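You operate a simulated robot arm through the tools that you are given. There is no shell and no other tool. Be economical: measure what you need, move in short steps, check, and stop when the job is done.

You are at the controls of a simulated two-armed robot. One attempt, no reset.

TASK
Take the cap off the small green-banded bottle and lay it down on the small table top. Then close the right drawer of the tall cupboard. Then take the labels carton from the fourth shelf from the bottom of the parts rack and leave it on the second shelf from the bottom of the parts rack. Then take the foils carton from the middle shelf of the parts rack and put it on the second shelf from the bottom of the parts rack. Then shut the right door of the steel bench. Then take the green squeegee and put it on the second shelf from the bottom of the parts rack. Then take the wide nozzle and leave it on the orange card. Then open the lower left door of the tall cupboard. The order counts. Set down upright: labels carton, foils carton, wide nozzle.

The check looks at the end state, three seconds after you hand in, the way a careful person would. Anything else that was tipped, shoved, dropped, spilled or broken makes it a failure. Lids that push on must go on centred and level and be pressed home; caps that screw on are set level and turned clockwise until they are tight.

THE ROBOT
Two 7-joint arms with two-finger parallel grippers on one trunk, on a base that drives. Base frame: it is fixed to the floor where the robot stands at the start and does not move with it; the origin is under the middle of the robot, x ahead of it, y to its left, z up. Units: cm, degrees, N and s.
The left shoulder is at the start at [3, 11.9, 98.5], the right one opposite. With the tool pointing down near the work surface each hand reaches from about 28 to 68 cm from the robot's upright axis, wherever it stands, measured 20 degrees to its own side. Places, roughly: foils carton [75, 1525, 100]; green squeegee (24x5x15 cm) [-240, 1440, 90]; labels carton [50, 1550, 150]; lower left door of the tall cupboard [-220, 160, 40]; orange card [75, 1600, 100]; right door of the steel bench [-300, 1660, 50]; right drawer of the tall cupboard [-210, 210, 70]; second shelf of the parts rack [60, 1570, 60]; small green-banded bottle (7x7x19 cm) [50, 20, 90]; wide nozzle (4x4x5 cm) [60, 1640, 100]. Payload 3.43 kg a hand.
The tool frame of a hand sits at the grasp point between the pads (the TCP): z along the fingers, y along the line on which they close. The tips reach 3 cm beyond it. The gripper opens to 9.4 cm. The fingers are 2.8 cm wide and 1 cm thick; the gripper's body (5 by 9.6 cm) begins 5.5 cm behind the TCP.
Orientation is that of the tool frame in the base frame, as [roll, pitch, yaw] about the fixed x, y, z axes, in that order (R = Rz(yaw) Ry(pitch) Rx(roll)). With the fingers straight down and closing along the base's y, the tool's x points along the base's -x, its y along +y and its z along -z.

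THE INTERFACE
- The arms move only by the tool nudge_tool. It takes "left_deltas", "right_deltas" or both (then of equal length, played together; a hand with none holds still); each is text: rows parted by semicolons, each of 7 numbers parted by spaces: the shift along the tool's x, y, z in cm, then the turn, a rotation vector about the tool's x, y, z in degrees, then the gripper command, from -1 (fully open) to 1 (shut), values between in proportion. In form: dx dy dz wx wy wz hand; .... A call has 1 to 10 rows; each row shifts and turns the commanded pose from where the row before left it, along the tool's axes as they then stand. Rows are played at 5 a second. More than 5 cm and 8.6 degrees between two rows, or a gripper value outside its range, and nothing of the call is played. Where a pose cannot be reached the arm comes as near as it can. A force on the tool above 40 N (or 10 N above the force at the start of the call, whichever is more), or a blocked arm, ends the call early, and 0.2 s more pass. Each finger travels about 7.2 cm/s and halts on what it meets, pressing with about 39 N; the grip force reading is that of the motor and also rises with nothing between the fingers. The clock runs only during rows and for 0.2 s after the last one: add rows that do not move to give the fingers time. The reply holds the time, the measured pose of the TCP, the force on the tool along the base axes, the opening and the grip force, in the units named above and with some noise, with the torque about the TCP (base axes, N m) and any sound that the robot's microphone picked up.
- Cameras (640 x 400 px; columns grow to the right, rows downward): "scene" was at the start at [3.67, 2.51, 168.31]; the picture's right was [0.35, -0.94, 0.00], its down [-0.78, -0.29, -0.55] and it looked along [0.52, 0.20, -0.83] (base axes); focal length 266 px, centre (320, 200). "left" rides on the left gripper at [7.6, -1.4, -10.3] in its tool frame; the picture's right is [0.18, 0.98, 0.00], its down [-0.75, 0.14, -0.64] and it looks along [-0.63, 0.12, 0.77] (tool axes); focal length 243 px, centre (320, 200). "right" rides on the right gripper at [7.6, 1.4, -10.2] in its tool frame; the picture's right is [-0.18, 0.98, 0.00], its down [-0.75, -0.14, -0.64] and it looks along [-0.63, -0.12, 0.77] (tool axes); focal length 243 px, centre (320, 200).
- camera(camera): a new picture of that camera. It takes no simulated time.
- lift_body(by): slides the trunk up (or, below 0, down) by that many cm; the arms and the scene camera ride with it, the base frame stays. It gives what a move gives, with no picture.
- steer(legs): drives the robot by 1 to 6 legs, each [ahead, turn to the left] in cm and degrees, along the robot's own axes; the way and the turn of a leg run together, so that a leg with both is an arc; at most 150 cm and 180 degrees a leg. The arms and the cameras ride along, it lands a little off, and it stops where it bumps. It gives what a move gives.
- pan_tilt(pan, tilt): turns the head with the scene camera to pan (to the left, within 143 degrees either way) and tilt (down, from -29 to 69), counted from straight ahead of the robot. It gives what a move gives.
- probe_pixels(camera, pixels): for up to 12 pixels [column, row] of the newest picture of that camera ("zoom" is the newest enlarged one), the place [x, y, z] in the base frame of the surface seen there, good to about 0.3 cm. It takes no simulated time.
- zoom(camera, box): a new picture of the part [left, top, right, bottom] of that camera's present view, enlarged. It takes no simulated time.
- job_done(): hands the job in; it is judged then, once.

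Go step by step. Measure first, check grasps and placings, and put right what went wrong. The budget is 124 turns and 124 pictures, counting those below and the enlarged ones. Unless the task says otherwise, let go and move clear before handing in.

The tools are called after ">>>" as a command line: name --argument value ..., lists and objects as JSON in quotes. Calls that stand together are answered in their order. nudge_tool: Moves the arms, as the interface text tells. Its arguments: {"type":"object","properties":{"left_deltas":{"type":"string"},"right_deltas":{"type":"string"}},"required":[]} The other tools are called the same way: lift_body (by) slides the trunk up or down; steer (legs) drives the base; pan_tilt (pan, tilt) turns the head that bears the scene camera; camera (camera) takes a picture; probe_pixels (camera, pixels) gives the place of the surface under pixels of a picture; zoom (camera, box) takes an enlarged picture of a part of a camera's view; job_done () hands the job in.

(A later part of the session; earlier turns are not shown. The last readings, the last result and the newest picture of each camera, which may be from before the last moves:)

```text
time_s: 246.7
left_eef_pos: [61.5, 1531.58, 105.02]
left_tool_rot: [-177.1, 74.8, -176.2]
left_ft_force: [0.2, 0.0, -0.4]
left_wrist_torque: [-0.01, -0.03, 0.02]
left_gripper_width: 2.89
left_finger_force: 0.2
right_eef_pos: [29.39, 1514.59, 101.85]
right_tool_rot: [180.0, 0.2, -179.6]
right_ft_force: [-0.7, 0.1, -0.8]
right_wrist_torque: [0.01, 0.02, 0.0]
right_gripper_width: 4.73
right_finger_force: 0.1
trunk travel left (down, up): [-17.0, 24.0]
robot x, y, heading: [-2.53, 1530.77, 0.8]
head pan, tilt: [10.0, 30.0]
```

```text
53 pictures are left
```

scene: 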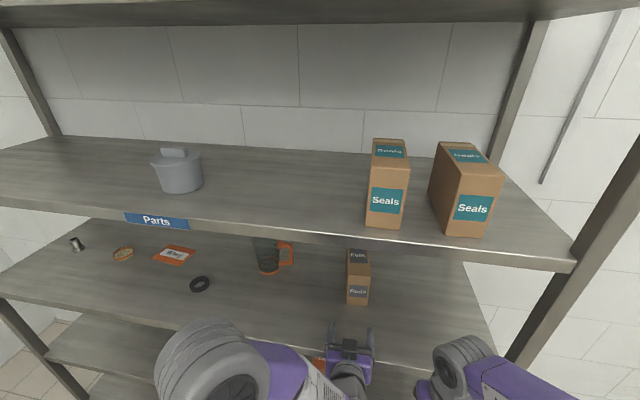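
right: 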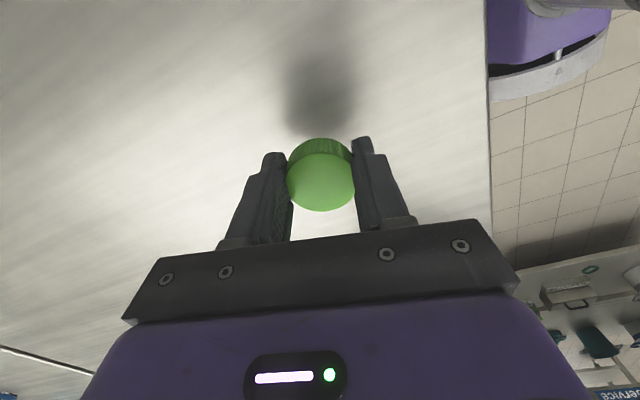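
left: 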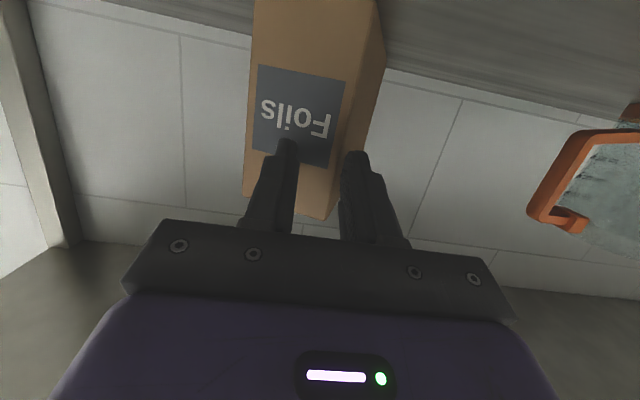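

The fingers closed in front of the box without touching it, so the box is deeper than measured. I re-measure.

>>> probe_pixels --camera "left" --pixels '[[290, 110], [265, 160], [330, 180], [355, 120], [290, 40], [320, 210], [285, 150], [355, 165]]'

>>> zoom --camera "scene" --box '[280, 230, 440, 370]'

>>> probe_pixels --camera "zoom" --pixels '[[310, 170], [275, 150], [350, 150], [310, 120], [310, 280]]'

```text
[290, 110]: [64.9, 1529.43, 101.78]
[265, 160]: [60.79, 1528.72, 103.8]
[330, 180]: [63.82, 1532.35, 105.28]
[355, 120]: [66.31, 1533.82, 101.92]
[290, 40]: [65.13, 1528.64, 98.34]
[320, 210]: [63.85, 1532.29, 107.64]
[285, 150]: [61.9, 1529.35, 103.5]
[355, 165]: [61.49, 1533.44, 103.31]
```

```text
2.86 times, centred on (360, 300) of scene
```

zoom: 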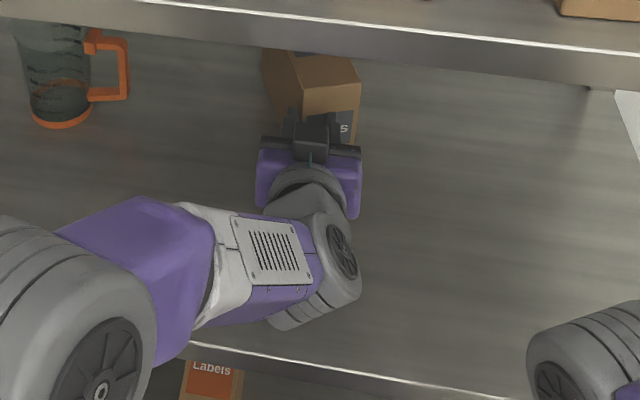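

```text
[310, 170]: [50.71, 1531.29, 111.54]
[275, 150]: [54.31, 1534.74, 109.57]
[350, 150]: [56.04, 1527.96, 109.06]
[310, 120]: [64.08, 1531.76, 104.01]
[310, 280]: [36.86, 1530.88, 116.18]
```

The box was nudged back ~5 cm and turned a bit but stands upright. I back off 7 cm, open fully, and look.

>>> nudge_tool --left_deltas "0.92 0 -3.41 0 0 0 0.4;0.92 0 -3.41 0 0 0 0.4;0.3 0 -1 0 0 0 -1;0 0 0 0 0 0 -1;0 0 0 0 0 0 -1"

>>> camera --camera "left"

>>> zoom --camera "scene" --box '[310, 230, 410, 320]'

```text
time_s: 247.9
left_eef_pos: [53.52, 1531.41, 104.98]
left_tool_rot: [-177.0, 74.8, -176.1]
left_ft_force: [0.2, 0.4, -0.2]
left_wrist_torque: [-0.02, -0.02, -0.04]
left_gripper_width: 9.38
left_finger_force: 0.0
right_eef_pos: [29.51, 1514.53, 101.88]
right_tool_rot: [180.0, 0.1, -179.5]
right_ft_force: [0.6, 0.1, 0.1]
right_wrist_torque: [0.02, -0.01, -0.01]
right_gripper_width: 4.69
right_finger_force: 0.0
trunk travel left (down, up): [-17.0, 24.0]
robot x, y, heading: [-2.67, 1529.91, 0.3]
head pan, tilt: [10.0, 30.0]
```

```text
51 pictures are left
```

left: 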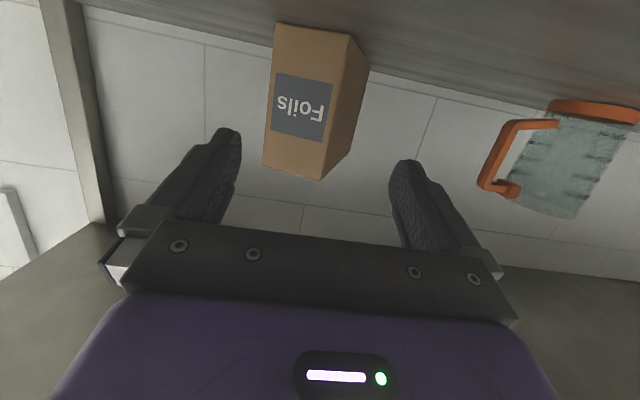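

```text
4.44 times, centred on (360, 275) of scene
```

zoom: 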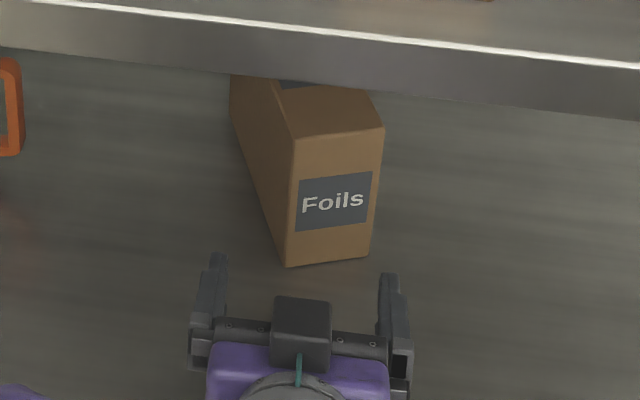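

>>> probe_pixels --camera "zoom" --pixels '[[296, 200], [374, 190], [290, 255], [366, 252], [290, 150], [380, 135], [240, 110], [235, 90], [270, 180], [340, 120]]'

>>> probe_pixels --camera "left" --pixels '[[270, 130], [325, 150], [335, 130], [358, 80], [340, 100], [300, 165], [350, 60]]'

```text
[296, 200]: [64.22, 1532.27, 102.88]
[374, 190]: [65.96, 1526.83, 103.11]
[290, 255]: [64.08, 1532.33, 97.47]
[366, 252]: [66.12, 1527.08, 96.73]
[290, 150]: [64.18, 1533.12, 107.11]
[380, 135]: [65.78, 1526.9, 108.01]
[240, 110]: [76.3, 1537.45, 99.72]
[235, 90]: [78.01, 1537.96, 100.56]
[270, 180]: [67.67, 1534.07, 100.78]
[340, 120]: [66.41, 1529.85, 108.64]
```

```text
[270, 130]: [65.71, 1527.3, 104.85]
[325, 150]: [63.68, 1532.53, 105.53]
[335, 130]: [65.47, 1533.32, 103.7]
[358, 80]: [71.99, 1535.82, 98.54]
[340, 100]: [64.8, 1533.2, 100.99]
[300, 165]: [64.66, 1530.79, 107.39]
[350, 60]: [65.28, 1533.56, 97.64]
```

The box is turned 18° with its front corners at (64.0,1532.6) and (65.9,1526.8). I turn the hand 18° to match, shift to its axis, and drive 6 cm closer.

>>> nudge_tool --left_deltas "0 0 0 -5.8 0 -1.56 -0.95;0 0 0 -5.8 0 -1.56 -0.95;0 0 0 -5.8 0 -1.56 -0.95;0.42 -1.69 -1.55 0 0 0 -0.95;0.42 -1.69 -1.55 0 0 0 -0.95;0 0 0 0 0 0 -0.95"

>>> steer --legs '[[6, 0]]'

>>> camera --camera "left"

>>> zoom --camera "scene" --box '[290, 230, 430, 340]'

```text
time_s: 249.1
left_eef_pos: [52.18, 1528.66, 104.79]
left_tool_rot: [-178.7, 74.7, -158.5]
left_ft_force: [0.1, 0.0, 0.1]
left_wrist_torque: [0.0, 0.01, 0.02]
left_gripper_width: 9.15
left_finger_force: 0.2
right_eef_pos: [29.51, 1513.81, 101.69]
right_tool_rot: [-179.5, -0.4, 179.6]
right_ft_force: [-1.0, -2.5, -0.3]
right_wrist_torque: [0.22, -0.04, -0.05]
right_gripper_width: 4.7
right_finger_force: 0.1
trunk travel left (down, up): [-17.0, 24.0]
robot x, y, heading: [-2.4, 1530.23, 0.5]
head pan, tilt: [10.0, 30.0]
stopped in row 6 (right hand): the force on the tool passed its limit at 57 N (the readings are from after the stop); the commanded pose is now the measured one
```

```text
time_s: 250.0
left_eef_pos: [58.21, 1528.89, 104.76]
left_tool_rot: [-178.8, 74.6, -158.6]
left_ft_force: [0.6, -0.5, -0.3]
left_wrist_torque: [0.0, 0.03, 0.0]
left_gripper_width: 9.17
left_finger_force: 0.1
right_eef_pos: [35.45, 1513.85, 101.77]
right_tool_rot: [-179.5, -0.6, 179.6]
right_ft_force: [-1.8, -6.2, 0.6]
right_wrist_torque: [0.5, -0.17, 0.0]
right_gripper_width: 4.71
right_finger_force: 0.1
trunk travel left (down, up): [-17.0, 24.0]
robot x, y, heading: [3.77, 1530.51, 0.5]
head pan, tilt: [10.0, 30.0]
```

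```text
49 pictures are left
```

left: 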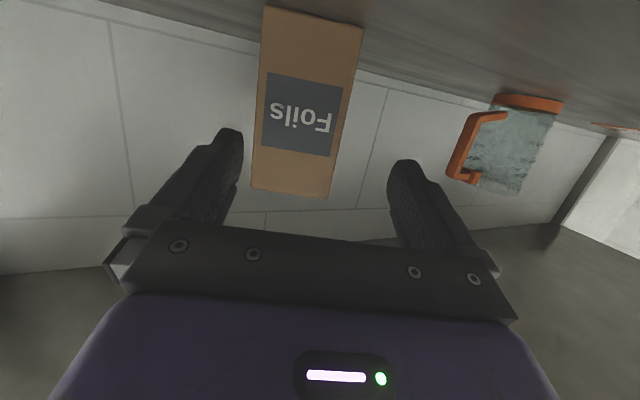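

```text
3.64 times, centred on (360, 285) of scene
```

zoom: 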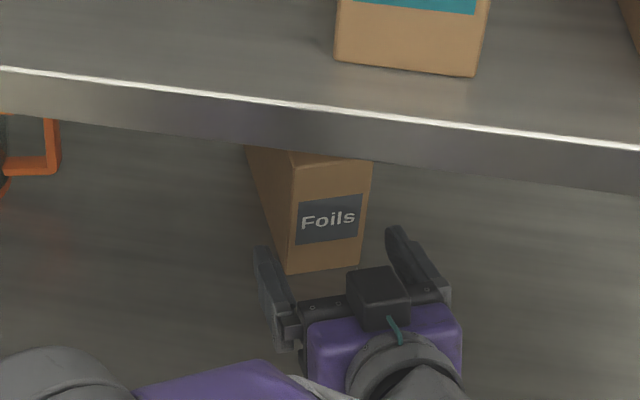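

The left arm brushed the right hand, so I move the right hand away (right/back). By measure, the box axis is 1.5 cm to tool -y; I shift, then go in and close gently.

>>> nudge_tool --right_deltas "2 -4 0 0 0 0 0;2 -4 0 0 0 0 0;2 -4 0 0 0 0 0"

>>> nudge_tool --left_deltas "0 -1.5 0 0 0 0 -0.95;-0.67 0 2.49 0 0 0 -0.95;-0.67 0 2.49 0 0 0 -0.95;-0.67 0 2.49 0 0 0 -0.95;-0.67 0 2.49 0 0 0 -0.95;0 0 0 0 0 0 -0.95;0 0 0 0 0 0 -0.95"

>>> camera --camera "left"

```text
time_s: 250.8
left_eef_pos: [58.02, 1528.8, 104.9]
left_tool_rot: [-178.7, 74.7, -158.6]
left_ft_force: [0.2, -0.6, -0.3]
left_wrist_torque: [0.04, 0.0, 0.0]
left_gripper_width: 9.18
left_finger_force: 0.0
right_eef_pos: [28.99, 1501.66, 101.85]
right_tool_rot: [-179.5, -0.5, 179.5]
right_ft_force: [0.0, -0.8, 0.0]
right_wrist_torque: [0.01, -0.02, 0.0]
right_gripper_width: 4.7
right_finger_force: 0.0
trunk travel left (down, up): [-17.0, 24.0]
robot x, y, heading: [3.76, 1530.26, 0.7]
head pan, tilt: [10.0, 30.0]
```

```text
time_s: 252.4
left_eef_pos: [68.53, 1531.13, 104.66]
left_tool_rot: [-178.7, 74.7, -158.4]
left_ft_force: [-0.1, -0.6, 1.0]
left_wrist_torque: [0.0, 0.0, -0.01]
left_gripper_width: 9.16
left_finger_force: 0.1
right_eef_pos: [29.17, 1501.83, 101.86]
right_tool_rot: [-179.5, -0.5, 179.6]
right_ft_force: [-0.1, -0.1, -0.3]
right_wrist_torque: [0.02, 0.01, 0.02]
right_gripper_width: 4.72
right_finger_force: 0.0
trunk travel left (down, up): [-17.0, 24.0]
robot x, y, heading: [3.65, 1530.3, 0.5]
head pan, tilt: [10.0, 30.0]
```

```text
47 pictures are left
```

left: 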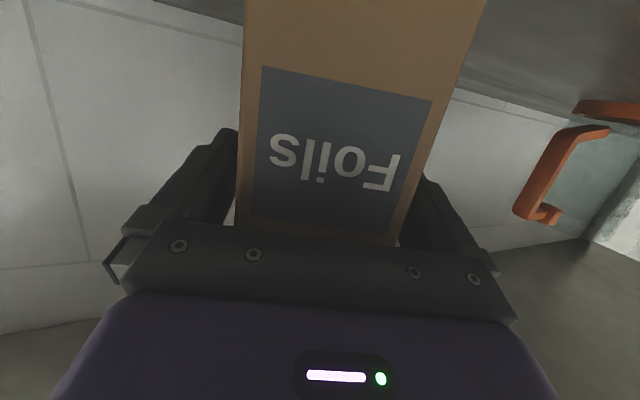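

The fingers straddle the box properly. I close gradually and lift 3 cm.

>>> nudge_tool --left_deltas "0 0 0 0 0 0 -0.6;0 0 0 0 0 0 -0.3;0 0 0 0 0 0 0;0 0 0 0 0 0 0.4;0 0 0 0 0 0 0.4;0 0 0 0 0 0 0.4;-0.97 0 -0.26 0 0 0 0.4;-0.97 0 -0.26 0 0 0 0.4;-0.97 0 -0.26 0 0 0 0.4"

>>> camera --camera "left"

>>> camera --camera "scene"

```text
time_s: 254.4
left_eef_pos: [68.38, 1531.22, 107.86]
left_tool_rot: [-178.5, 74.8, -158.2]
left_ft_force: [0.4, 0.1, -3.0]
left_wrist_torque: [-0.05, 0.12, 0.02]
left_gripper_width: 6.99
left_finger_force: 39.0
right_eef_pos: [29.15, 1501.91, 101.9]
right_tool_rot: [-179.6, -0.5, 179.7]
right_ft_force: [0.3, 0.4, -0.3]
right_wrist_torque: [0.05, -0.02, 0.0]
right_gripper_width: 4.71
right_finger_force: 0.1
trunk travel left (down, up): [-17.0, 24.0]
robot x, y, heading: [3.84, 1530.59, 0.7]
head pan, tilt: [10.0, 30.0]
```

```text
46 pictures are left
```

left: 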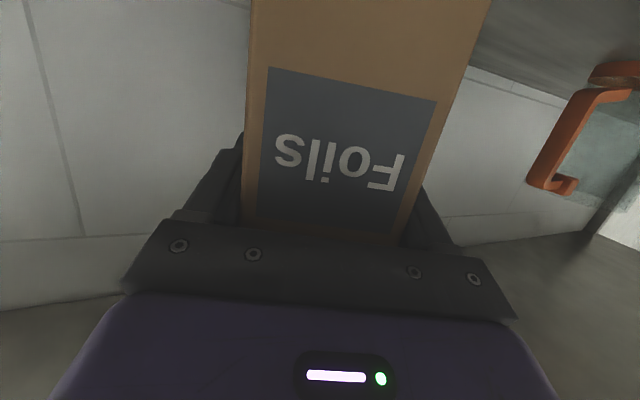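

```text
45 pictures are left
```

scene: 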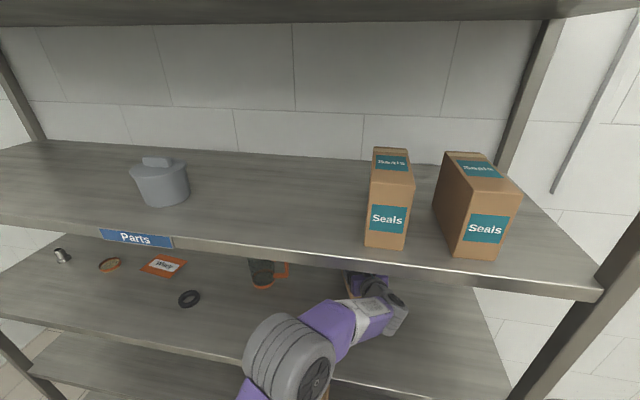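

The Foils carton is held and lifted. I drive back 42 cm, lower, and shift left to about y 1556.

>>> steer --legs '[[-42, 0]]'

>>> lift_body --by -17

>>> nudge_tool --left_deltas "2.43 3.36 1.94 0 0 0 0.4;2.43 3.36 1.94 0 0 0 0.4;2.43 3.36 1.94 0 0 0 0.4;2.43 3.36 1.94 0 0 0 0.4;2.43 3.36 1.94 0 0 0 0.4;2.43 3.36 1.94 0 0 0 0.4;2.43 3.36 1.94 0 0 0 0.4"

>>> camera --camera "scene"

```text
time_s: 257.0
left_eef_pos: [26.38, 1531.58, 107.88]
left_tool_rot: [-178.8, 74.8, -157.5]
left_ft_force: [0.2, -0.4, -2.0]
left_wrist_torque: [-0.09, 0.12, 0.02]
left_gripper_width: 7.03
left_finger_force: 39.3
right_eef_pos: [-12.49, 1501.53, 101.83]
right_tool_rot: [-179.4, -0.5, -179.4]
right_ft_force: [-0.4, -0.4, -0.7]
right_wrist_torque: [-0.01, -0.02, -0.01]
right_gripper_width: 4.71
right_finger_force: 0.1
trunk travel left (down, up): [-17.0, 24.0]
robot x, y, heading: [-38.11, 1529.65, 1.5]
head pan, tilt: [10.0, 30.0]
```

```text
time_s: 258.9
left_eef_pos: [26.36, 1531.45, 90.96]
left_tool_rot: [-178.8, 74.7, -157.7]
left_ft_force: [-0.5, 0.1, -2.5]
left_wrist_torque: [-0.01, 0.13, 0.01]
left_gripper_width: 7.01
left_finger_force: 39.7
right_eef_pos: [-12.42, 1501.6, 85.01]
right_tool_rot: [-179.5, -0.5, -179.5]
right_ft_force: [-0.3, 0.5, -0.5]
right_wrist_torque: [-0.01, 0.01, 0.02]
right_gripper_width: 4.68
right_finger_force: 0.1
trunk travel left (down, up): [0.0, 41.0]
robot x, y, heading: [-38.7, 1529.72, 1.3]
head pan, tilt: [10.0, 30.0]
```

```text
time_s: 260.6
left_eef_pos: [25.57, 1556.62, 70.56]
left_tool_rot: [-178.6, 74.7, -157.5]
left_ft_force: [1.2, 0.8, -3.5]
left_wrist_torque: [-0.07, 0.1, 0.01]
left_gripper_width: 6.97
left_finger_force: 39.1
right_eef_pos: [-12.31, 1501.46, 84.82]
right_tool_rot: [-179.5, -0.6, -179.5]
right_ft_force: [-0.7, 0.3, -1.1]
right_wrist_torque: [-0.02, -0.02, 0.03]
right_gripper_width: 4.69
right_finger_force: 0.1
trunk travel left (down, up): [0.0, 41.0]
robot x, y, heading: [-38.4, 1529.69, 1.2]
head pan, tilt: [10.0, 30.0]
```

```text
44 pictures are left
```

scene: 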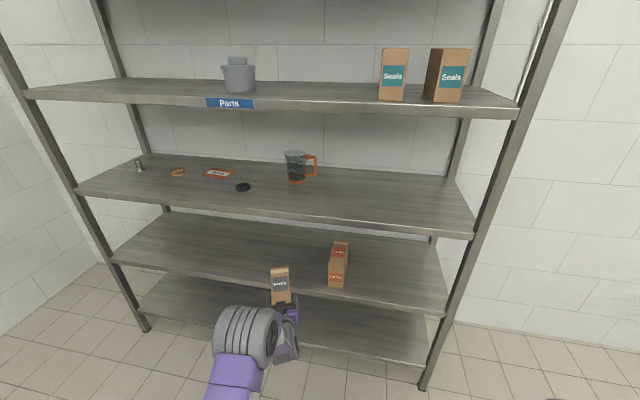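

I drive in 27 cm and lower to the shelf.

>>> steer --legs '[[27, 0]]'

>>> nudge_tool --left_deltas "1.93 0 0.52 0 0 0 0.4;0.97 0 0.26 0 0 0 0.4;0.5 0 0.13 0 0 0 0.4;0.2 0 0.05 0 0 0 0.4;0 0 0 0 0 0 0.4"

>>> nudge_tool --left_deltas "0.2 0 0.05 0 0 0 0.4;0.2 0 0.05 0 0 0 0.4;0 0 0 0 0 0 0.4"

```text
time_s: 262.5
left_eef_pos: [52.63, 1557.47, 70.67]
left_tool_rot: [-178.7, 74.6, -157.2]
left_ft_force: [0.0, 0.1, -2.7]
left_wrist_torque: [-0.04, 0.13, -0.01]
left_gripper_width: 7.0
left_finger_force: 38.6
right_eef_pos: [14.79, 1502.35, 84.82]
right_tool_rot: [-179.5, -0.5, -179.2]
right_ft_force: [-0.2, -0.4, 0.2]
right_wrist_torque: [-0.02, 0.03, 0.01]
right_gripper_width: 4.7
right_finger_force: 0.0
trunk travel left (down, up): [0.0, 41.0]
robot x, y, heading: [-11.07, 1530.26, 1.7]
head pan, tilt: [10.0, 30.0]
```

```text
time_s: 263.7
left_eef_pos: [52.37, 1557.64, 66.96]
left_tool_rot: [-178.7, 74.6, -157.2]
left_ft_force: [1.0, -1.6, -2.6]
left_wrist_torque: [-0.05, 0.13, -0.01]
left_gripper_width: 7.0
left_finger_force: 39.2
right_eef_pos: [14.94, 1502.35, 84.9]
right_tool_rot: [-179.5, -0.4, -179.1]
right_ft_force: [-0.1, 0.2, 0.0]
right_wrist_torque: [-0.04, 0.01, -0.02]
right_gripper_width: 4.71
right_finger_force: 0.0
trunk travel left (down, up): [0.0, 41.0]
robot x, y, heading: [-11.48, 1530.64, 1.6]
head pan, tilt: [10.0, 30.0]
```

```text
time_s: 264.5
left_eef_pos: [52.46, 1557.55, 66.63]
left_tool_rot: [-178.6, 75.0, -157.3]
left_ft_force: [1.2, 1.7, 5.6]
left_wrist_torque: [0.3, 0.45, -0.15]
left_gripper_width: 7.0
left_finger_force: 39.0
right_eef_pos: [14.74, 1502.42, 84.8]
right_tool_rot: [-179.4, -0.5, -179.2]
right_ft_force: [0.0, 0.7, 0.6]
right_wrist_torque: [-0.01, -0.03, 0.01]
right_gripper_width: 4.71
right_finger_force: 0.0
trunk travel left (down, up): [0.0, 41.0]
robot x, y, heading: [-11.18, 1530.34, 1.5]
head pan, tilt: [10.0, 30.0]
```

Contact made. I open, back out along the hand axis, and drive back.

>>> nudge_tool --left_deltas "0 0 0 0 0 0 0;0 0 0 0 0 0 -0.5;0 0 0 0 0 0 -0.9;0 0 0 0 0 0 -0.9;0 0 0 0 0 0 -0.9;0.78 0 -2.9 0 0 0 -0.9;0.78 0 -2.9 0 0 0 -0.9;0.78 0 -2.9 0 0 0 -0.9;0.78 0 -2.9 0 0 0 -0.9"

>>> steer --legs '[[-40, 0]]'

>>> camera --camera "scene"

>>> pan_tilt --pan 140 --tilt 20

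>>> camera --camera "scene"

```text
time_s: 266.5
left_eef_pos: [41.23, 1553.28, 66.49]
left_tool_rot: [-178.7, 74.7, -157.2]
left_ft_force: [-1.5, -0.1, 1.4]
left_wrist_torque: [0.0, -0.01, 0.01]
left_gripper_width: 8.92
left_finger_force: 0.0
right_eef_pos: [14.74, 1502.38, 84.91]
right_tool_rot: [-179.5, -0.5, -179.3]
right_ft_force: [0.4, 0.4, -0.3]
right_wrist_torque: [-0.01, 0.01, 0.02]
right_gripper_width: 4.71
right_finger_force: 0.0
trunk travel left (down, up): [0.0, 41.0]
robot x, y, heading: [-11.23, 1530.48, 1.8]
head pan, tilt: [10.0, 30.0]
```

```text
time_s: 268.9
left_eef_pos: [2.43, 1552.64, 66.57]
left_tool_rot: [-178.7, 74.7, -156.5]
left_ft_force: [-1.5, -0.6, 0.0]
left_wrist_torque: [-0.01, -0.01, 0.06]
left_gripper_width: 8.94
left_finger_force: 0.0
right_eef_pos: [-23.52, 1501.33, 84.9]
right_tool_rot: [-179.6, -0.5, -178.4]
right_ft_force: [-0.2, 0.7, 0.3]
right_wrist_torque: [-0.02, -0.03, 0.01]
right_gripper_width: 4.69
right_finger_force: 0.1
trunk travel left (down, up): [0.0, 41.0]
robot x, y, heading: [-49.77, 1528.95, 2.6]
head pan, tilt: [10.0, 30.0]
```

```text
43 pictures are left
```

scene: 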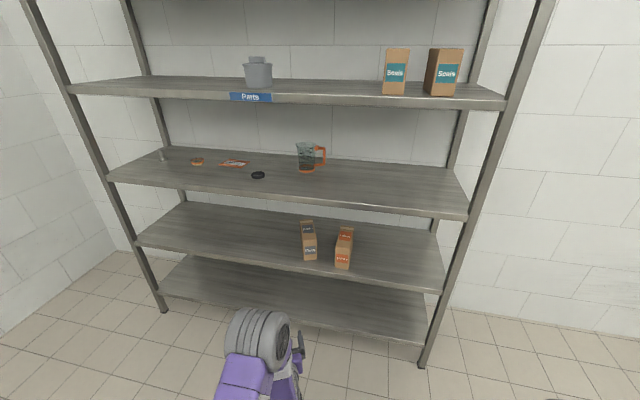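

```text
time_s: 271.0
left_eef_pos: [2.44, 1552.56, 66.69]
left_tool_rot: [-178.7, 74.7, -156.5]
left_ft_force: [-1.1, -0.3, 0.8]
left_wrist_torque: [-0.02, -0.01, 0.03]
left_gripper_width: 8.91
left_finger_force: 0.0
right_eef_pos: [-23.46, 1501.35, 84.78]
right_tool_rot: [-179.5, -0.5, -178.3]
right_ft_force: [-0.3, -0.5, 0.7]
right_wrist_torque: [-0.01, -0.01, -0.01]
right_gripper_width: 4.7
right_finger_force: 0.2
trunk travel left (down, up): [0.0, 41.0]
robot x, y, heading: [-49.94, 1528.96, 2.5]
head pan, tilt: [140.0, 20.0]
```

```text
42 pictures are left
```

scene: 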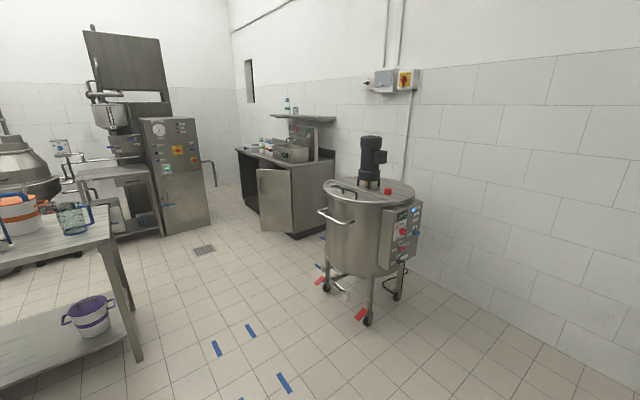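

Both cartons stand upright on shelf 2. The steel bench is at (290,190), its right door open (275,200), and a kettle stands at (370,240). I probe these.

>>> probe_pixels --camera "scene" --pixels '[[258, 200], [292, 200], [258, 170], [292, 228], [300, 232], [248, 165], [333, 180], [325, 280], [390, 290], [108, 240], [135, 360], [410, 230]]'

>>> zoom --camera "scene" --box '[210, 110, 370, 250]'

```text
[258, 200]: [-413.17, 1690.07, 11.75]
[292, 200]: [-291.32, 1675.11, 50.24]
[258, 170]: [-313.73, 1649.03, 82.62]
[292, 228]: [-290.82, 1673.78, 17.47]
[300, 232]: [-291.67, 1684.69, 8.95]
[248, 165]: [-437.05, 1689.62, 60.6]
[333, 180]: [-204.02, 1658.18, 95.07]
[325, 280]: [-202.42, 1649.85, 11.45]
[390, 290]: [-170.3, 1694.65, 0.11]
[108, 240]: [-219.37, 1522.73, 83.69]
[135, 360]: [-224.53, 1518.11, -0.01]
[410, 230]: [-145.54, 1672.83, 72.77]
```

```text
2.86 times, centred on (290, 180) of scene
```

zoom: 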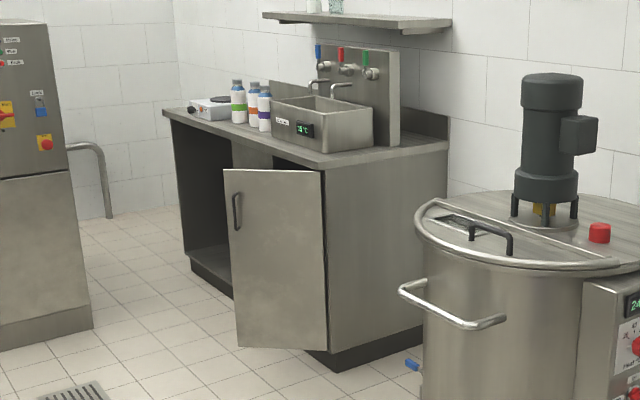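

Door hinge is near (-291,1675) and its free edge near (-314,1649). I drive between kettle and table to about (-286,1583) and face +y, left hand as a fist.

>>> nudge_tool --left_deltas "0 0 0 0 0 0 1;0 0 0 0 0 0 1;0 0 0 0 0 0 1;0 0 0 0 0 0 1;0 0 0 0 0 0 1"

>>> steer --legs '[[0, 149], [114, 0], [0, 28], [136, 0], [0, -90]]'

>>> pan_tilt --pan 10 --tilt 35

>>> camera --camera "scene"

```text
time_s: 272.2
left_eef_pos: [2.33, 1552.54, 66.6]
left_tool_rot: [-178.7, 74.7, -156.5]
left_ft_force: [-0.9, 0.6, 0.2]
left_wrist_torque: [0.0, 0.02, 0.03]
left_gripper_width: 0.02
left_finger_force: 33.1
right_eef_pos: [-23.44, 1501.41, 84.71]
right_tool_rot: [-179.5, -0.5, -178.5]
right_ft_force: [-0.2, 0.0, 0.1]
right_wrist_torque: [0.0, -0.01, 0.01]
right_gripper_width: 4.7
right_finger_force: 0.0
trunk travel left (down, up): [0.0, 41.0]
robot x, y, heading: [-50.07, 1529.05, 2.6]
head pan, tilt: [140.0, 20.0]
```

```text
time_s: 295.8
left_eef_pos: [-306.74, 1631.35, 66.71]
left_tool_rot: [-178.7, 74.7, -69.5]
left_ft_force: [-0.2, 0.8, 0.2]
left_wrist_torque: [0.01, -0.01, 0.0]
left_gripper_width: 0.0
left_finger_force: 33.4
right_eef_pos: [-256.82, 1602.86, 84.88]
right_tool_rot: [-179.5, -0.5, -91.3]
right_ft_force: [-0.5, 0.7, -0.4]
right_wrist_torque: [-0.01, 0.01, 0.01]
right_gripper_width: 4.69
right_finger_force: 0.1
trunk travel left (down, up): [0.0, 41.0]
robot x, y, heading: [-285.67, 1578.18, 89.4]
head pan, tilt: [140.0, 20.0]
```

```text
time_s: 297.9
left_eef_pos: [-306.76, 1631.34, 66.59]
left_tool_rot: [-178.7, 74.7, -69.5]
left_ft_force: [-0.3, -0.3, 0.3]
left_wrist_torque: [0.01, -0.02, -0.02]
left_gripper_width: 0.0
left_finger_force: 33.0
right_eef_pos: [-256.88, 1602.79, 84.91]
right_tool_rot: [-179.5, -0.6, -91.4]
right_ft_force: [-0.9, 0.8, -0.4]
right_wrist_torque: [-0.04, -0.02, 0.01]
right_gripper_width: 4.73
right_finger_force: 0.1
trunk travel left (down, up): [0.0, 41.0]
robot x, y, heading: [-285.76, 1577.86, 89.4]
head pan, tilt: [10.0, 35.0]
```

```text
40 pictures are left
```

scene: 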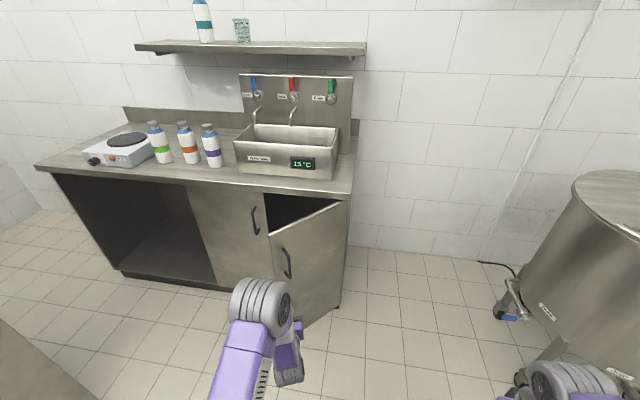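

The door's free edge runs about (270,235)–(303,328) and the hinge (345,205)–(340,305). I measure it.

>>> probe_pixels --camera "scene" --pixels '[[275, 245], [283, 265], [300, 260], [320, 240], [340, 220], [325, 290], [335, 280], [305, 320], [250, 240], [348, 195]]'

```text
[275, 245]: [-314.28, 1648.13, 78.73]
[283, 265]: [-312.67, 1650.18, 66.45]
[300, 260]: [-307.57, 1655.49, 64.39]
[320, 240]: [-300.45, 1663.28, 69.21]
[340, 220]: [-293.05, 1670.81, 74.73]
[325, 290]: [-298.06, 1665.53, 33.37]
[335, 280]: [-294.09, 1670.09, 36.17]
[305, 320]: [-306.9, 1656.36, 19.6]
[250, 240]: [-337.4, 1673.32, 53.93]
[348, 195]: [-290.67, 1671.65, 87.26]
```

I drive 24 cm so the fist meets the door about 20 cm from the hinge, then push along the hand's axis.

>>> steer --legs '[[25, 0]]'

>>> nudge_tool --left_deltas "-0.5 0 1.93 0 0 0 1;-0.5 0 1.93 0 0 0 1;-0.5 0 1.93 0 0 0 1;-0.5 0 1.93 0 0 0 1;-0.5 0 1.93 0 0 0 1;-0.5 0 1.93 0 0 0 1;-0.5 0 1.93 0 0 0 1"

>>> camera --camera "scene"

```text
time_s: 299.7
left_eef_pos: [-306.26, 1656.56, 66.6]
left_tool_rot: [-178.7, 74.7, -69.6]
left_ft_force: [0.2, 0.0, -1.2]
left_wrist_torque: [-0.02, -0.03, -0.01]
left_gripper_width: 0.01
left_finger_force: 33.1
right_eef_pos: [-256.47, 1627.88, 84.83]
right_tool_rot: [-179.5, -0.5, -91.7]
right_ft_force: [0.2, 0.1, 0.5]
right_wrist_torque: [-0.03, 0.0, 0.0]
right_gripper_width: 4.69
right_finger_force: 0.0
trunk travel left (down, up): [0.0, 41.0]
robot x, y, heading: [-285.64, 1602.82, 89.5]
head pan, tilt: [10.0, 35.0]
```

```text
time_s: 301.3
left_eef_pos: [-310.91, 1669.73, 66.16]
left_tool_rot: [-178.8, 74.7, -69.7]
left_ft_force: [1.1, -0.4, 0.2]
left_wrist_torque: [-0.02, -0.01, 0.0]
left_gripper_width: 0.0
left_finger_force: 33.0
right_eef_pos: [-256.54, 1627.87, 84.7]
right_tool_rot: [-179.5, -0.5, -91.6]
right_ft_force: [-0.2, -0.1, 0.4]
right_wrist_torque: [-0.04, -0.01, 0.02]
right_gripper_width: 4.68
right_finger_force: 0.0
trunk travel left (down, up): [0.0, 41.0]
robot x, y, heading: [-285.67, 1603.18, 89.3]
head pan, tilt: [10.0, 35.0]
```

```text
39 pictures are left
```

scene: 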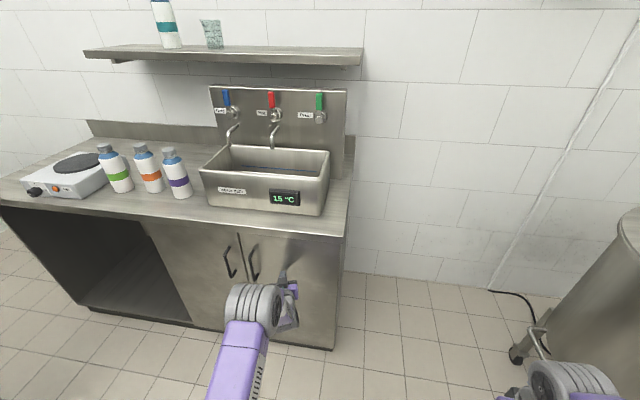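

The door looks nearly flush. I push a little more until it is firmly home.

>>> nudge_tool --left_deltas "-0.25 0 0.97 0 0 0 1;-0.25 0 0.97 0 0 0 1;-0.25 0 0.97 0 0 0 1;0 0 0 0 0 0 1"

>>> zoom --camera "scene" --box '[200, 200, 360, 360]'

>>> probe_pixels --camera "scene" --pixels '[[230, 245], [245, 245], [265, 245], [310, 260], [335, 260], [250, 280]]'

```text
time_s: 301.8
left_eef_pos: [-310.83, 1670.15, 66.23]
left_tool_rot: [-178.8, 74.5, -69.6]
left_ft_force: [4.4, -28.3, 14.5]
left_wrist_torque: [0.61, 0.03, -0.11]
left_gripper_width: 0.0
left_finger_force: 32.5
right_eef_pos: [-256.56, 1627.54, 84.89]
right_tool_rot: [-179.5, -0.3, -91.5]
right_ft_force: [-0.2, -0.1, -0.8]
right_wrist_torque: [-0.04, -0.03, 0.01]
right_gripper_width: 4.7
right_finger_force: 0.1
trunk travel left (down, up): [0.0, 41.0]
robot x, y, heading: [-285.76, 1602.69, 89.2]
head pan, tilt: [10.0, 35.0]
stopped in row 2 (left hand): the force on the tool passed its limit at 58 N (the readings are from after the stop); the commanded pose is now the measured one
```

```text
2.50 times, centred on (280, 280) of scene
```

zoom: 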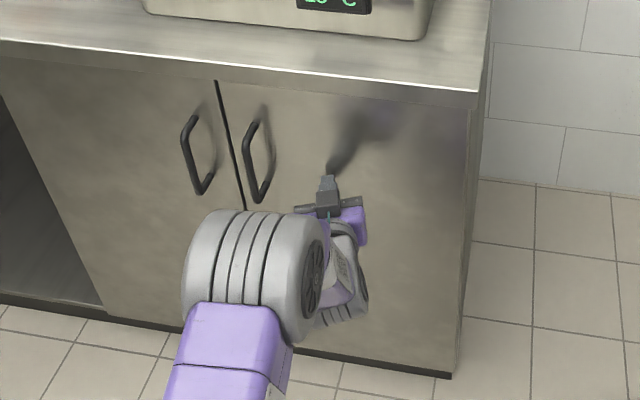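

```text
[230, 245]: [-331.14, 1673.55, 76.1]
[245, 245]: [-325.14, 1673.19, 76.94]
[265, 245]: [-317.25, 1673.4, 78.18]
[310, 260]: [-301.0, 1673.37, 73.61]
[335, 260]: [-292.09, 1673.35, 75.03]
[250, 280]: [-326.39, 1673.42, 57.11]
```

The door is flush (y 1673.4 all along). I retract, then drive round to the east side of the squeegee's table.

>>> nudge_tool --left_deltas "0.78 0 -2.9 0 0 0 1;0.78 0 -2.9 0 0 0 1;0.78 0 -2.9 0 0 0 1;0.78 0 -2.9 0 0 0 1"

>>> steer --legs '[[-32, 0], [0, -89.3], [140, 0], [0, -90], [130, 0], [0, -90]]'

>>> lift_body --by 30

>>> pan_tilt --pan 0 --tilt 35

>>> camera --camera "scene"

```text
time_s: 302.8
left_eef_pos: [-307.04, 1658.97, 66.12]
left_tool_rot: [-178.9, 74.2, -69.8]
left_ft_force: [-0.6, -0.8, -0.4]
left_wrist_torque: [-0.02, 0.05, 0.04]
left_gripper_width: 0.0
left_finger_force: 33.5
right_eef_pos: [-256.38, 1627.73, 84.84]
right_tool_rot: [-179.5, -0.5, -91.6]
right_ft_force: [1.1, 0.4, -0.2]
right_wrist_torque: [0.02, -0.02, 0.02]
right_gripper_width: 4.67
right_finger_force: 0.1
trunk travel left (down, up): [0.0, 41.0]
robot x, y, heading: [-285.57, 1602.94, 89.0]
head pan, tilt: [10.0, 35.0]
```

```text
time_s: 329.1
left_eef_pos: [-195.78, 1419.04, 66.02]
left_tool_rot: [-179.0, 74.2, 20.0]
left_ft_force: [-0.8, 1.0, -0.2]
left_wrist_torque: [0.0, 0.0, -0.02]
left_gripper_width: 0.0
left_finger_force: 33.1
right_eef_pos: [-164.51, 1469.55, 84.86]
right_tool_rot: [-179.5, -0.5, -1.6]
right_ft_force: [-0.1, -0.2, -0.2]
right_wrist_torque: [0.01, 0.0, 0.0]
right_gripper_width: 4.69
right_finger_force: 0.0
trunk travel left (down, up): [0.0, 41.0]
robot x, y, heading: [-139.59, 1440.25, 179.2]
head pan, tilt: [10.0, 35.0]
```

```text
time_s: 332.1
left_eef_pos: [-195.8, 1419.0, 96.19]
left_tool_rot: [-179.0, 74.2, 20.0]
left_ft_force: [-0.8, 0.9, 0.1]
left_wrist_torque: [0.01, 0.01, -0.01]
left_gripper_width: 0.0
left_finger_force: 32.5
right_eef_pos: [-164.63, 1469.57, 114.86]
right_tool_rot: [-179.4, -0.4, -1.8]
right_ft_force: [0.2, 0.4, 1.2]
right_wrist_torque: [0.02, -0.01, -0.01]
right_gripper_width: 4.7
right_finger_force: 0.0
trunk travel left (down, up): [-30.0, 11.0]
robot x, y, heading: [-139.78, 1440.59, 179.0]
head pan, tilt: [10.0, 35.0]
```

```text
time_s: 332.9
left_eef_pos: [-195.96, 1419.04, 96.06]
left_tool_rot: [-178.9, 74.1, 20.0]
left_ft_force: [0.6, -0.5, 0.0]
left_wrist_torque: [0.0, 0.0, 0.01]
left_gripper_width: 0.02
left_finger_force: 32.7
right_eef_pos: [-164.5, 1469.6, 114.9]
right_tool_rot: [-179.5, -0.5, -1.8]
right_ft_force: [0.2, 0.1, -0.2]
right_wrist_torque: [0.03, -0.01, -0.02]
right_gripper_width: 4.69
right_finger_force: 0.1
trunk travel left (down, up): [-30.0, 11.0]
robot x, y, heading: [-139.66, 1440.06, 179.2]
head pan, tilt: [0.0, 35.0]
```

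```text
37 pictures are left
```

scene: 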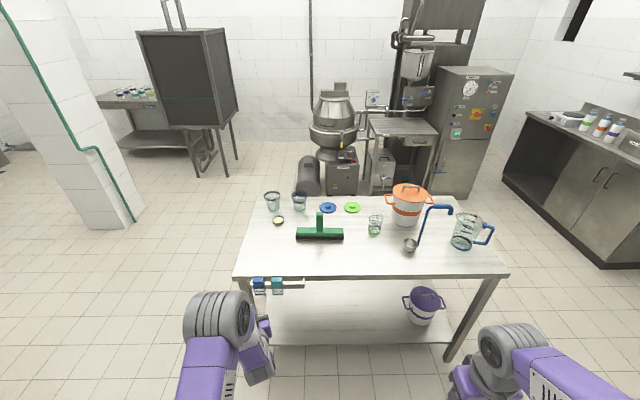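

The green squeegee lies at (320,228) on the table. I zoom and measure.

>>> zoom --camera "scene" --box '[260, 180, 400, 260]'

>>> probe_pixels --camera "scene" --pixels '[[320, 215], [319, 222], [300, 232], [340, 232], [320, 236], [298, 239], [342, 240], [310, 229], [245, 275], [500, 272], [280, 250], [330, 228]]'

```text
4.57 times, centred on (330, 220) of scene
```

zoom: 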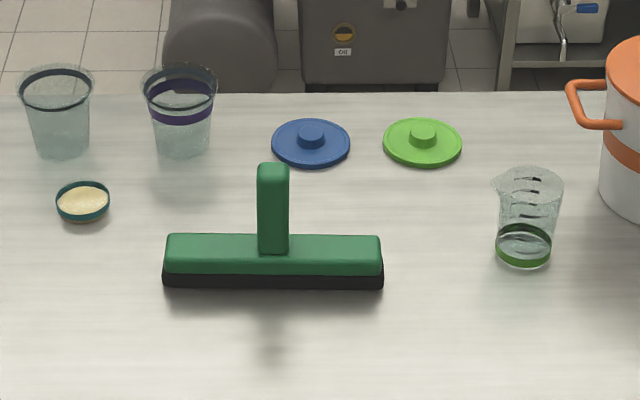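

```text
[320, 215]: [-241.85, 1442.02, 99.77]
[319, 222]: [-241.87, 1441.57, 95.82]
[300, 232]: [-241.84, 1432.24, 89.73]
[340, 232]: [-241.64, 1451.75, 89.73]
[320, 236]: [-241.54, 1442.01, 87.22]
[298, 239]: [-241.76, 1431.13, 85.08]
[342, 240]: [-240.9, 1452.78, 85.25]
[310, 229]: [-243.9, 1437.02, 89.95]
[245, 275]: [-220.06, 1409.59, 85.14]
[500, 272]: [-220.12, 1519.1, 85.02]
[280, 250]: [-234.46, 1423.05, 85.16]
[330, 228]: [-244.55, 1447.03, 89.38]
```

The squeegee stands on its blade (y 1430–1453), with the handle at about (-243.5,1441.8) and top z≈100. I straighten the left hand, line up on the handle and drive closer.

>>> nudge_tool --left_deltas "0 0 0 6.09 0 1.64 -0.3;0 0 0 6.09 0 1.64 -0.3;0 0 0 6.09 0 1.64 -0.3;-2.82 -3.26 -0.8 0 0 0 -0.3;-2.82 -3.26 -0.8 0 0 0 -0.3;-2.82 -3.26 -0.8 0 0 0 -0.3;-2.82 -3.26 -0.8 0 0 0 -0.3;-2.82 -3.26 -0.8 0 0 0 -0.3;-2.82 -3.26 -0.8 0 0 0 -0.3;-2.82 -3.26 -0.8 0 0 0 -0.3"

>>> lift_body --by -18

>>> steer --legs '[[35, 0]]'

>>> camera --camera "left"

```text
time_s: 335.1
left_eef_pos: [-195.96, 1441.71, 117.09]
left_tool_rot: [-178.2, 74.3, 1.7]
left_ft_force: [0.6, -0.4, -0.3]
left_wrist_torque: [0.01, 0.03, 0.03]
left_gripper_width: 6.12
left_finger_force: 0.1
right_eef_pos: [-164.51, 1469.72, 114.87]
right_tool_rot: [-179.5, -0.5, -1.6]
right_ft_force: [0.1, -0.4, 0.3]
right_wrist_torque: [-0.02, 0.03, 0.02]
right_gripper_width: 4.67
right_finger_force: 0.1
trunk travel left (down, up): [-30.0, 11.0]
robot x, y, heading: [-139.39, 1440.5, 178.9]
head pan, tilt: [0.0, 35.0]
```

```text
time_s: 337.1
left_eef_pos: [-196.02, 1441.69, 99.09]
left_tool_rot: [-178.0, 74.4, 1.9]
left_ft_force: [-0.2, 0.0, -0.1]
left_wrist_torque: [0.0, 0.01, -0.01]
left_gripper_width: 6.11
left_finger_force: 0.0
right_eef_pos: [-164.46, 1469.53, 96.82]
right_tool_rot: [-179.4, -0.5, -1.7]
right_ft_force: [0.5, 0.8, 0.7]
right_wrist_torque: [0.02, 0.03, 0.01]
right_gripper_width: 4.7
right_finger_force: 0.0
trunk travel left (down, up): [-12.0, 29.0]
robot x, y, heading: [-139.62, 1440.49, 179.2]
head pan, tilt: [0.0, 35.0]
```

```text
time_s: 339.3
left_eef_pos: [-231.05, 1442.71, 98.94]
left_tool_rot: [-178.0, 74.2, 1.4]
left_ft_force: [-0.6, -0.1, 0.2]
left_wrist_torque: [0.02, 0.02, 0.0]
left_gripper_width: 6.12
left_finger_force: 0.1
right_eef_pos: [-199.34, 1470.5, 96.88]
right_tool_rot: [-179.6, -0.5, -2.1]
right_ft_force: [-0.5, -0.3, -0.8]
right_wrist_torque: [-0.03, -0.02, 0.0]
right_gripper_width: 4.69
right_finger_force: 0.1
trunk travel left (down, up): [-12.0, 29.0]
robot x, y, heading: [-174.68, 1440.94, 178.7]
head pan, tilt: [0.0, 35.0]
```

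```text
35 pictures are left
```

left: 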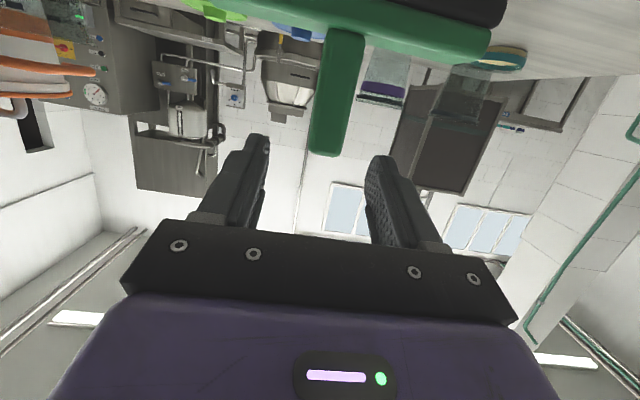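

The handle is nearly centred. I lower 2.6 cm, shift 0.7 cm, and advance 12.4 cm, then close.

>>> nudge_tool --left_deltas "2.5 0.7 0.71 0 0 0 -0.3;-0.85 0 2.98 0 0 0 -0.3;-0.85 0 2.98 0 0 0 -0.3;-0.85 0 2.98 0 0 0 -0.3;-0.85 0 2.98 0 0 0 -0.3;0 0 0 0 0 0 -0.3;0 0 0 0 0 0 0.3;0 0 0 0 0 0 1;0 0 0 0 0 0 1"

>>> camera --camera "left"

>>> camera --camera "scene"

```text
time_s: 341.3
left_eef_pos: [-243.27, 1441.78, 96.45]
left_tool_rot: [-178.2, 74.4, 1.3]
left_ft_force: [-0.8, -0.2, 1.0]
left_wrist_torque: [-0.34, 0.09, -0.14]
left_gripper_width: 3.82
left_finger_force: 38.7
right_eef_pos: [-199.27, 1470.51, 96.82]
right_tool_rot: [-179.5, -0.4, -2.2]
right_ft_force: [-0.3, 1.1, 0.0]
right_wrist_torque: [0.01, 0.04, -0.04]
right_gripper_width: 4.69
right_finger_force: 0.1
trunk travel left (down, up): [-12.0, 29.0]
robot x, y, heading: [-174.49, 1441.26, 178.6]
head pan, tilt: [0.0, 35.0]
```

```text
34 pictures are left
```

left: 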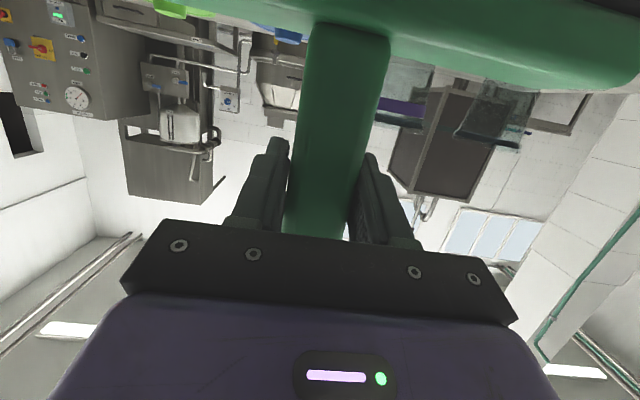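

```text
33 pictures are left
```

scene: 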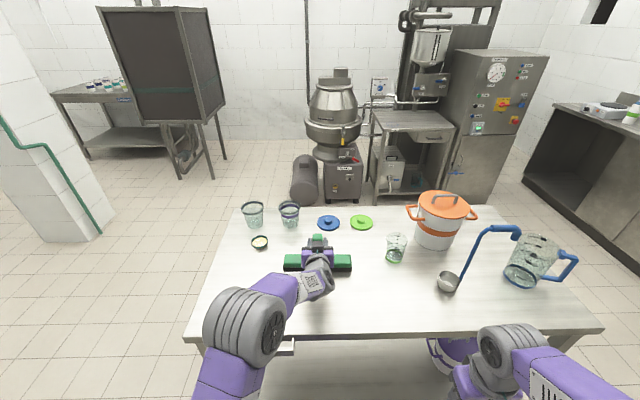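

The handle is gripped (3.8 cm). I lift 8 cm with the trunk, back away, and drive round to face the rack at about (-50,1592).

>>> lift_body --by 8

>>> steer --legs '[[-45, 0], [0, -116.5], [150, 0], [20, 0], [0, -62.2]]'

>>> camera --camera "left"

>>> camera --camera "scene"

```text
time_s: 342.5
left_eef_pos: [-243.48, 1441.77, 104.44]
left_tool_rot: [-178.1, 74.3, 1.4]
left_ft_force: [0.3, 0.0, -2.5]
left_wrist_torque: [0.01, 0.0, -0.01]
left_gripper_width: 3.78
left_finger_force: 39.1
right_eef_pos: [-199.29, 1470.46, 104.91]
right_tool_rot: [-179.5, -0.5, -2.2]
right_ft_force: [-0.1, 0.1, 0.5]
right_wrist_torque: [0.05, -0.01, -0.03]
right_gripper_width: 4.73
right_finger_force: 0.1
trunk travel left (down, up): [-20.0, 21.0]
robot x, y, heading: [-174.63, 1441.44, 178.7]
head pan, tilt: [0.0, 35.0]
```

```text
time_s: 361.2
left_eef_pos: [26.6, 1582.88, 104.48]
left_tool_rot: [-178.1, 74.3, 178.8]
left_ft_force: [0.1, -0.6, -1.9]
left_wrist_torque: [-0.04, 0.03, 0.01]
left_gripper_width: 3.78
left_finger_force: 38.9
right_eef_pos: [-18.8, 1556.34, 104.83]
right_tool_rot: [-179.5, -0.5, 175.2]
right_ft_force: [0.6, -0.2, -0.5]
right_wrist_torque: [0.01, -0.03, -0.01]
right_gripper_width: 4.72
right_finger_force: 0.0
trunk travel left (down, up): [-20.0, 21.0]
robot x, y, heading: [-42.16, 1586.86, -3.7]
head pan, tilt: [0.0, 35.0]
```

```text
32 pictures are left
```

left: 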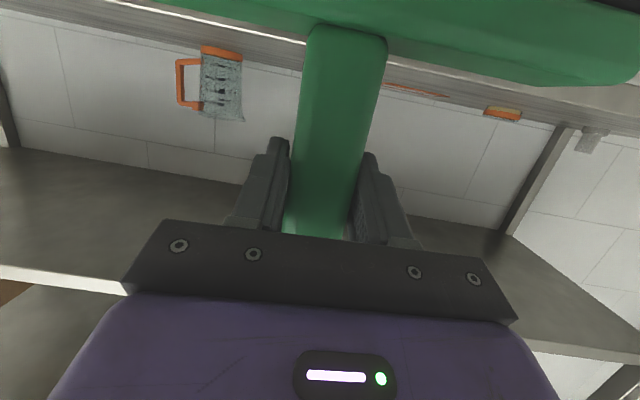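

```text
31 pictures are left
```

scene: 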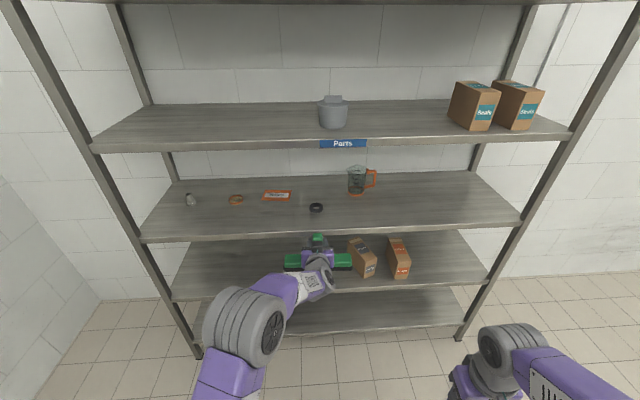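

I lower and shift the squeegee left to y≈1605, then drive 30 cm in over the second shelf.

>>> lift_body --by -20

>>> nudge_tool --left_deltas "1.93 3.75 0.54 0 0 0 1;1.93 3.75 0.54 0 0 0 1;1.93 3.75 0.54 0 0 0 1;1.93 3.75 0.54 0 0 0 1;1.93 3.75 0.54 0 0 0 1;1.93 3.75 0.54 0 0 0 1;0 0 0 0 0 0 1"

>>> steer --legs '[[31, 1]]'

>>> camera --camera "scene"

```text
time_s: 363.4
left_eef_pos: [26.61, 1582.99, 84.48]
left_tool_rot: [-178.0, 74.3, 178.8]
left_ft_force: [-0.1, 0.8, -1.7]
left_wrist_torque: [0.03, -0.02, 0.02]
left_gripper_width: 3.79
left_finger_force: 39.1
right_eef_pos: [-18.9, 1556.38, 84.87]
right_tool_rot: [-179.5, -0.5, 175.2]
right_ft_force: [-0.6, 0.1, 1.0]
right_wrist_torque: [0.05, 0.0, 0.02]
right_gripper_width: 4.72
right_finger_force: 0.0
trunk travel left (down, up): [0.0, 41.0]
robot x, y, heading: [-42.05, 1586.75, -3.8]
head pan, tilt: [0.0, 35.0]
```

```text
time_s: 365.0
left_eef_pos: [27.79, 1605.47, 72.32]
left_tool_rot: [-177.9, 74.4, 178.9]
left_ft_force: [0.2, 1.2, -1.9]
left_wrist_torque: [0.03, 0.01, -0.03]
left_gripper_width: 3.8
left_finger_force: 38.6
right_eef_pos: [-18.83, 1556.4, 84.84]
right_tool_rot: [-179.5, -0.5, 175.2]
right_ft_force: [-0.4, -0.5, 0.9]
right_wrist_torque: [0.0, 0.01, 0.0]
right_gripper_width: 4.69
right_finger_force: 0.0
trunk travel left (down, up): [0.0, 41.0]
robot x, y, heading: [-42.48, 1587.21, -4.0]
head pan, tilt: [0.0, 35.0]
```

```text
time_s: 367.1
left_eef_pos: [58.77, 1604.81, 72.32]
left_tool_rot: [-178.2, 74.3, 179.8]
left_ft_force: [-0.6, -0.2, -2.3]
left_wrist_torque: [-0.03, 0.01, 0.03]
left_gripper_width: 3.8
left_finger_force: 38.8
right_eef_pos: [13.02, 1554.89, 84.94]
right_tool_rot: [-179.5, -0.5, 176.2]
right_ft_force: [1.0, 0.3, -0.1]
right_wrist_torque: [0.0, -0.01, -0.02]
right_gripper_width: 4.69
right_finger_force: 0.1
trunk travel left (down, up): [0.0, 41.0]
robot x, y, heading: [-10.63, 1584.79, -2.9]
head pan, tilt: [0.0, 35.0]
```

```text
30 pictures are left
```

scene: 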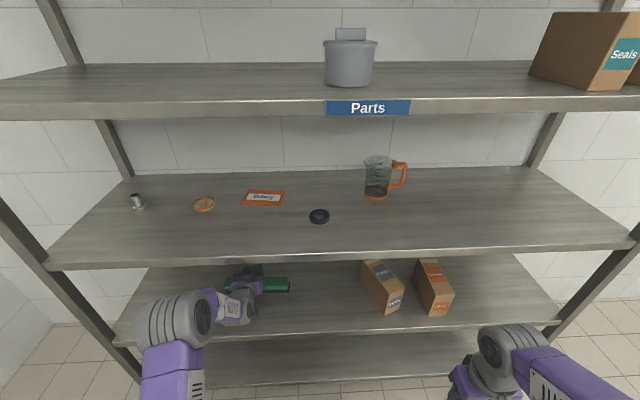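

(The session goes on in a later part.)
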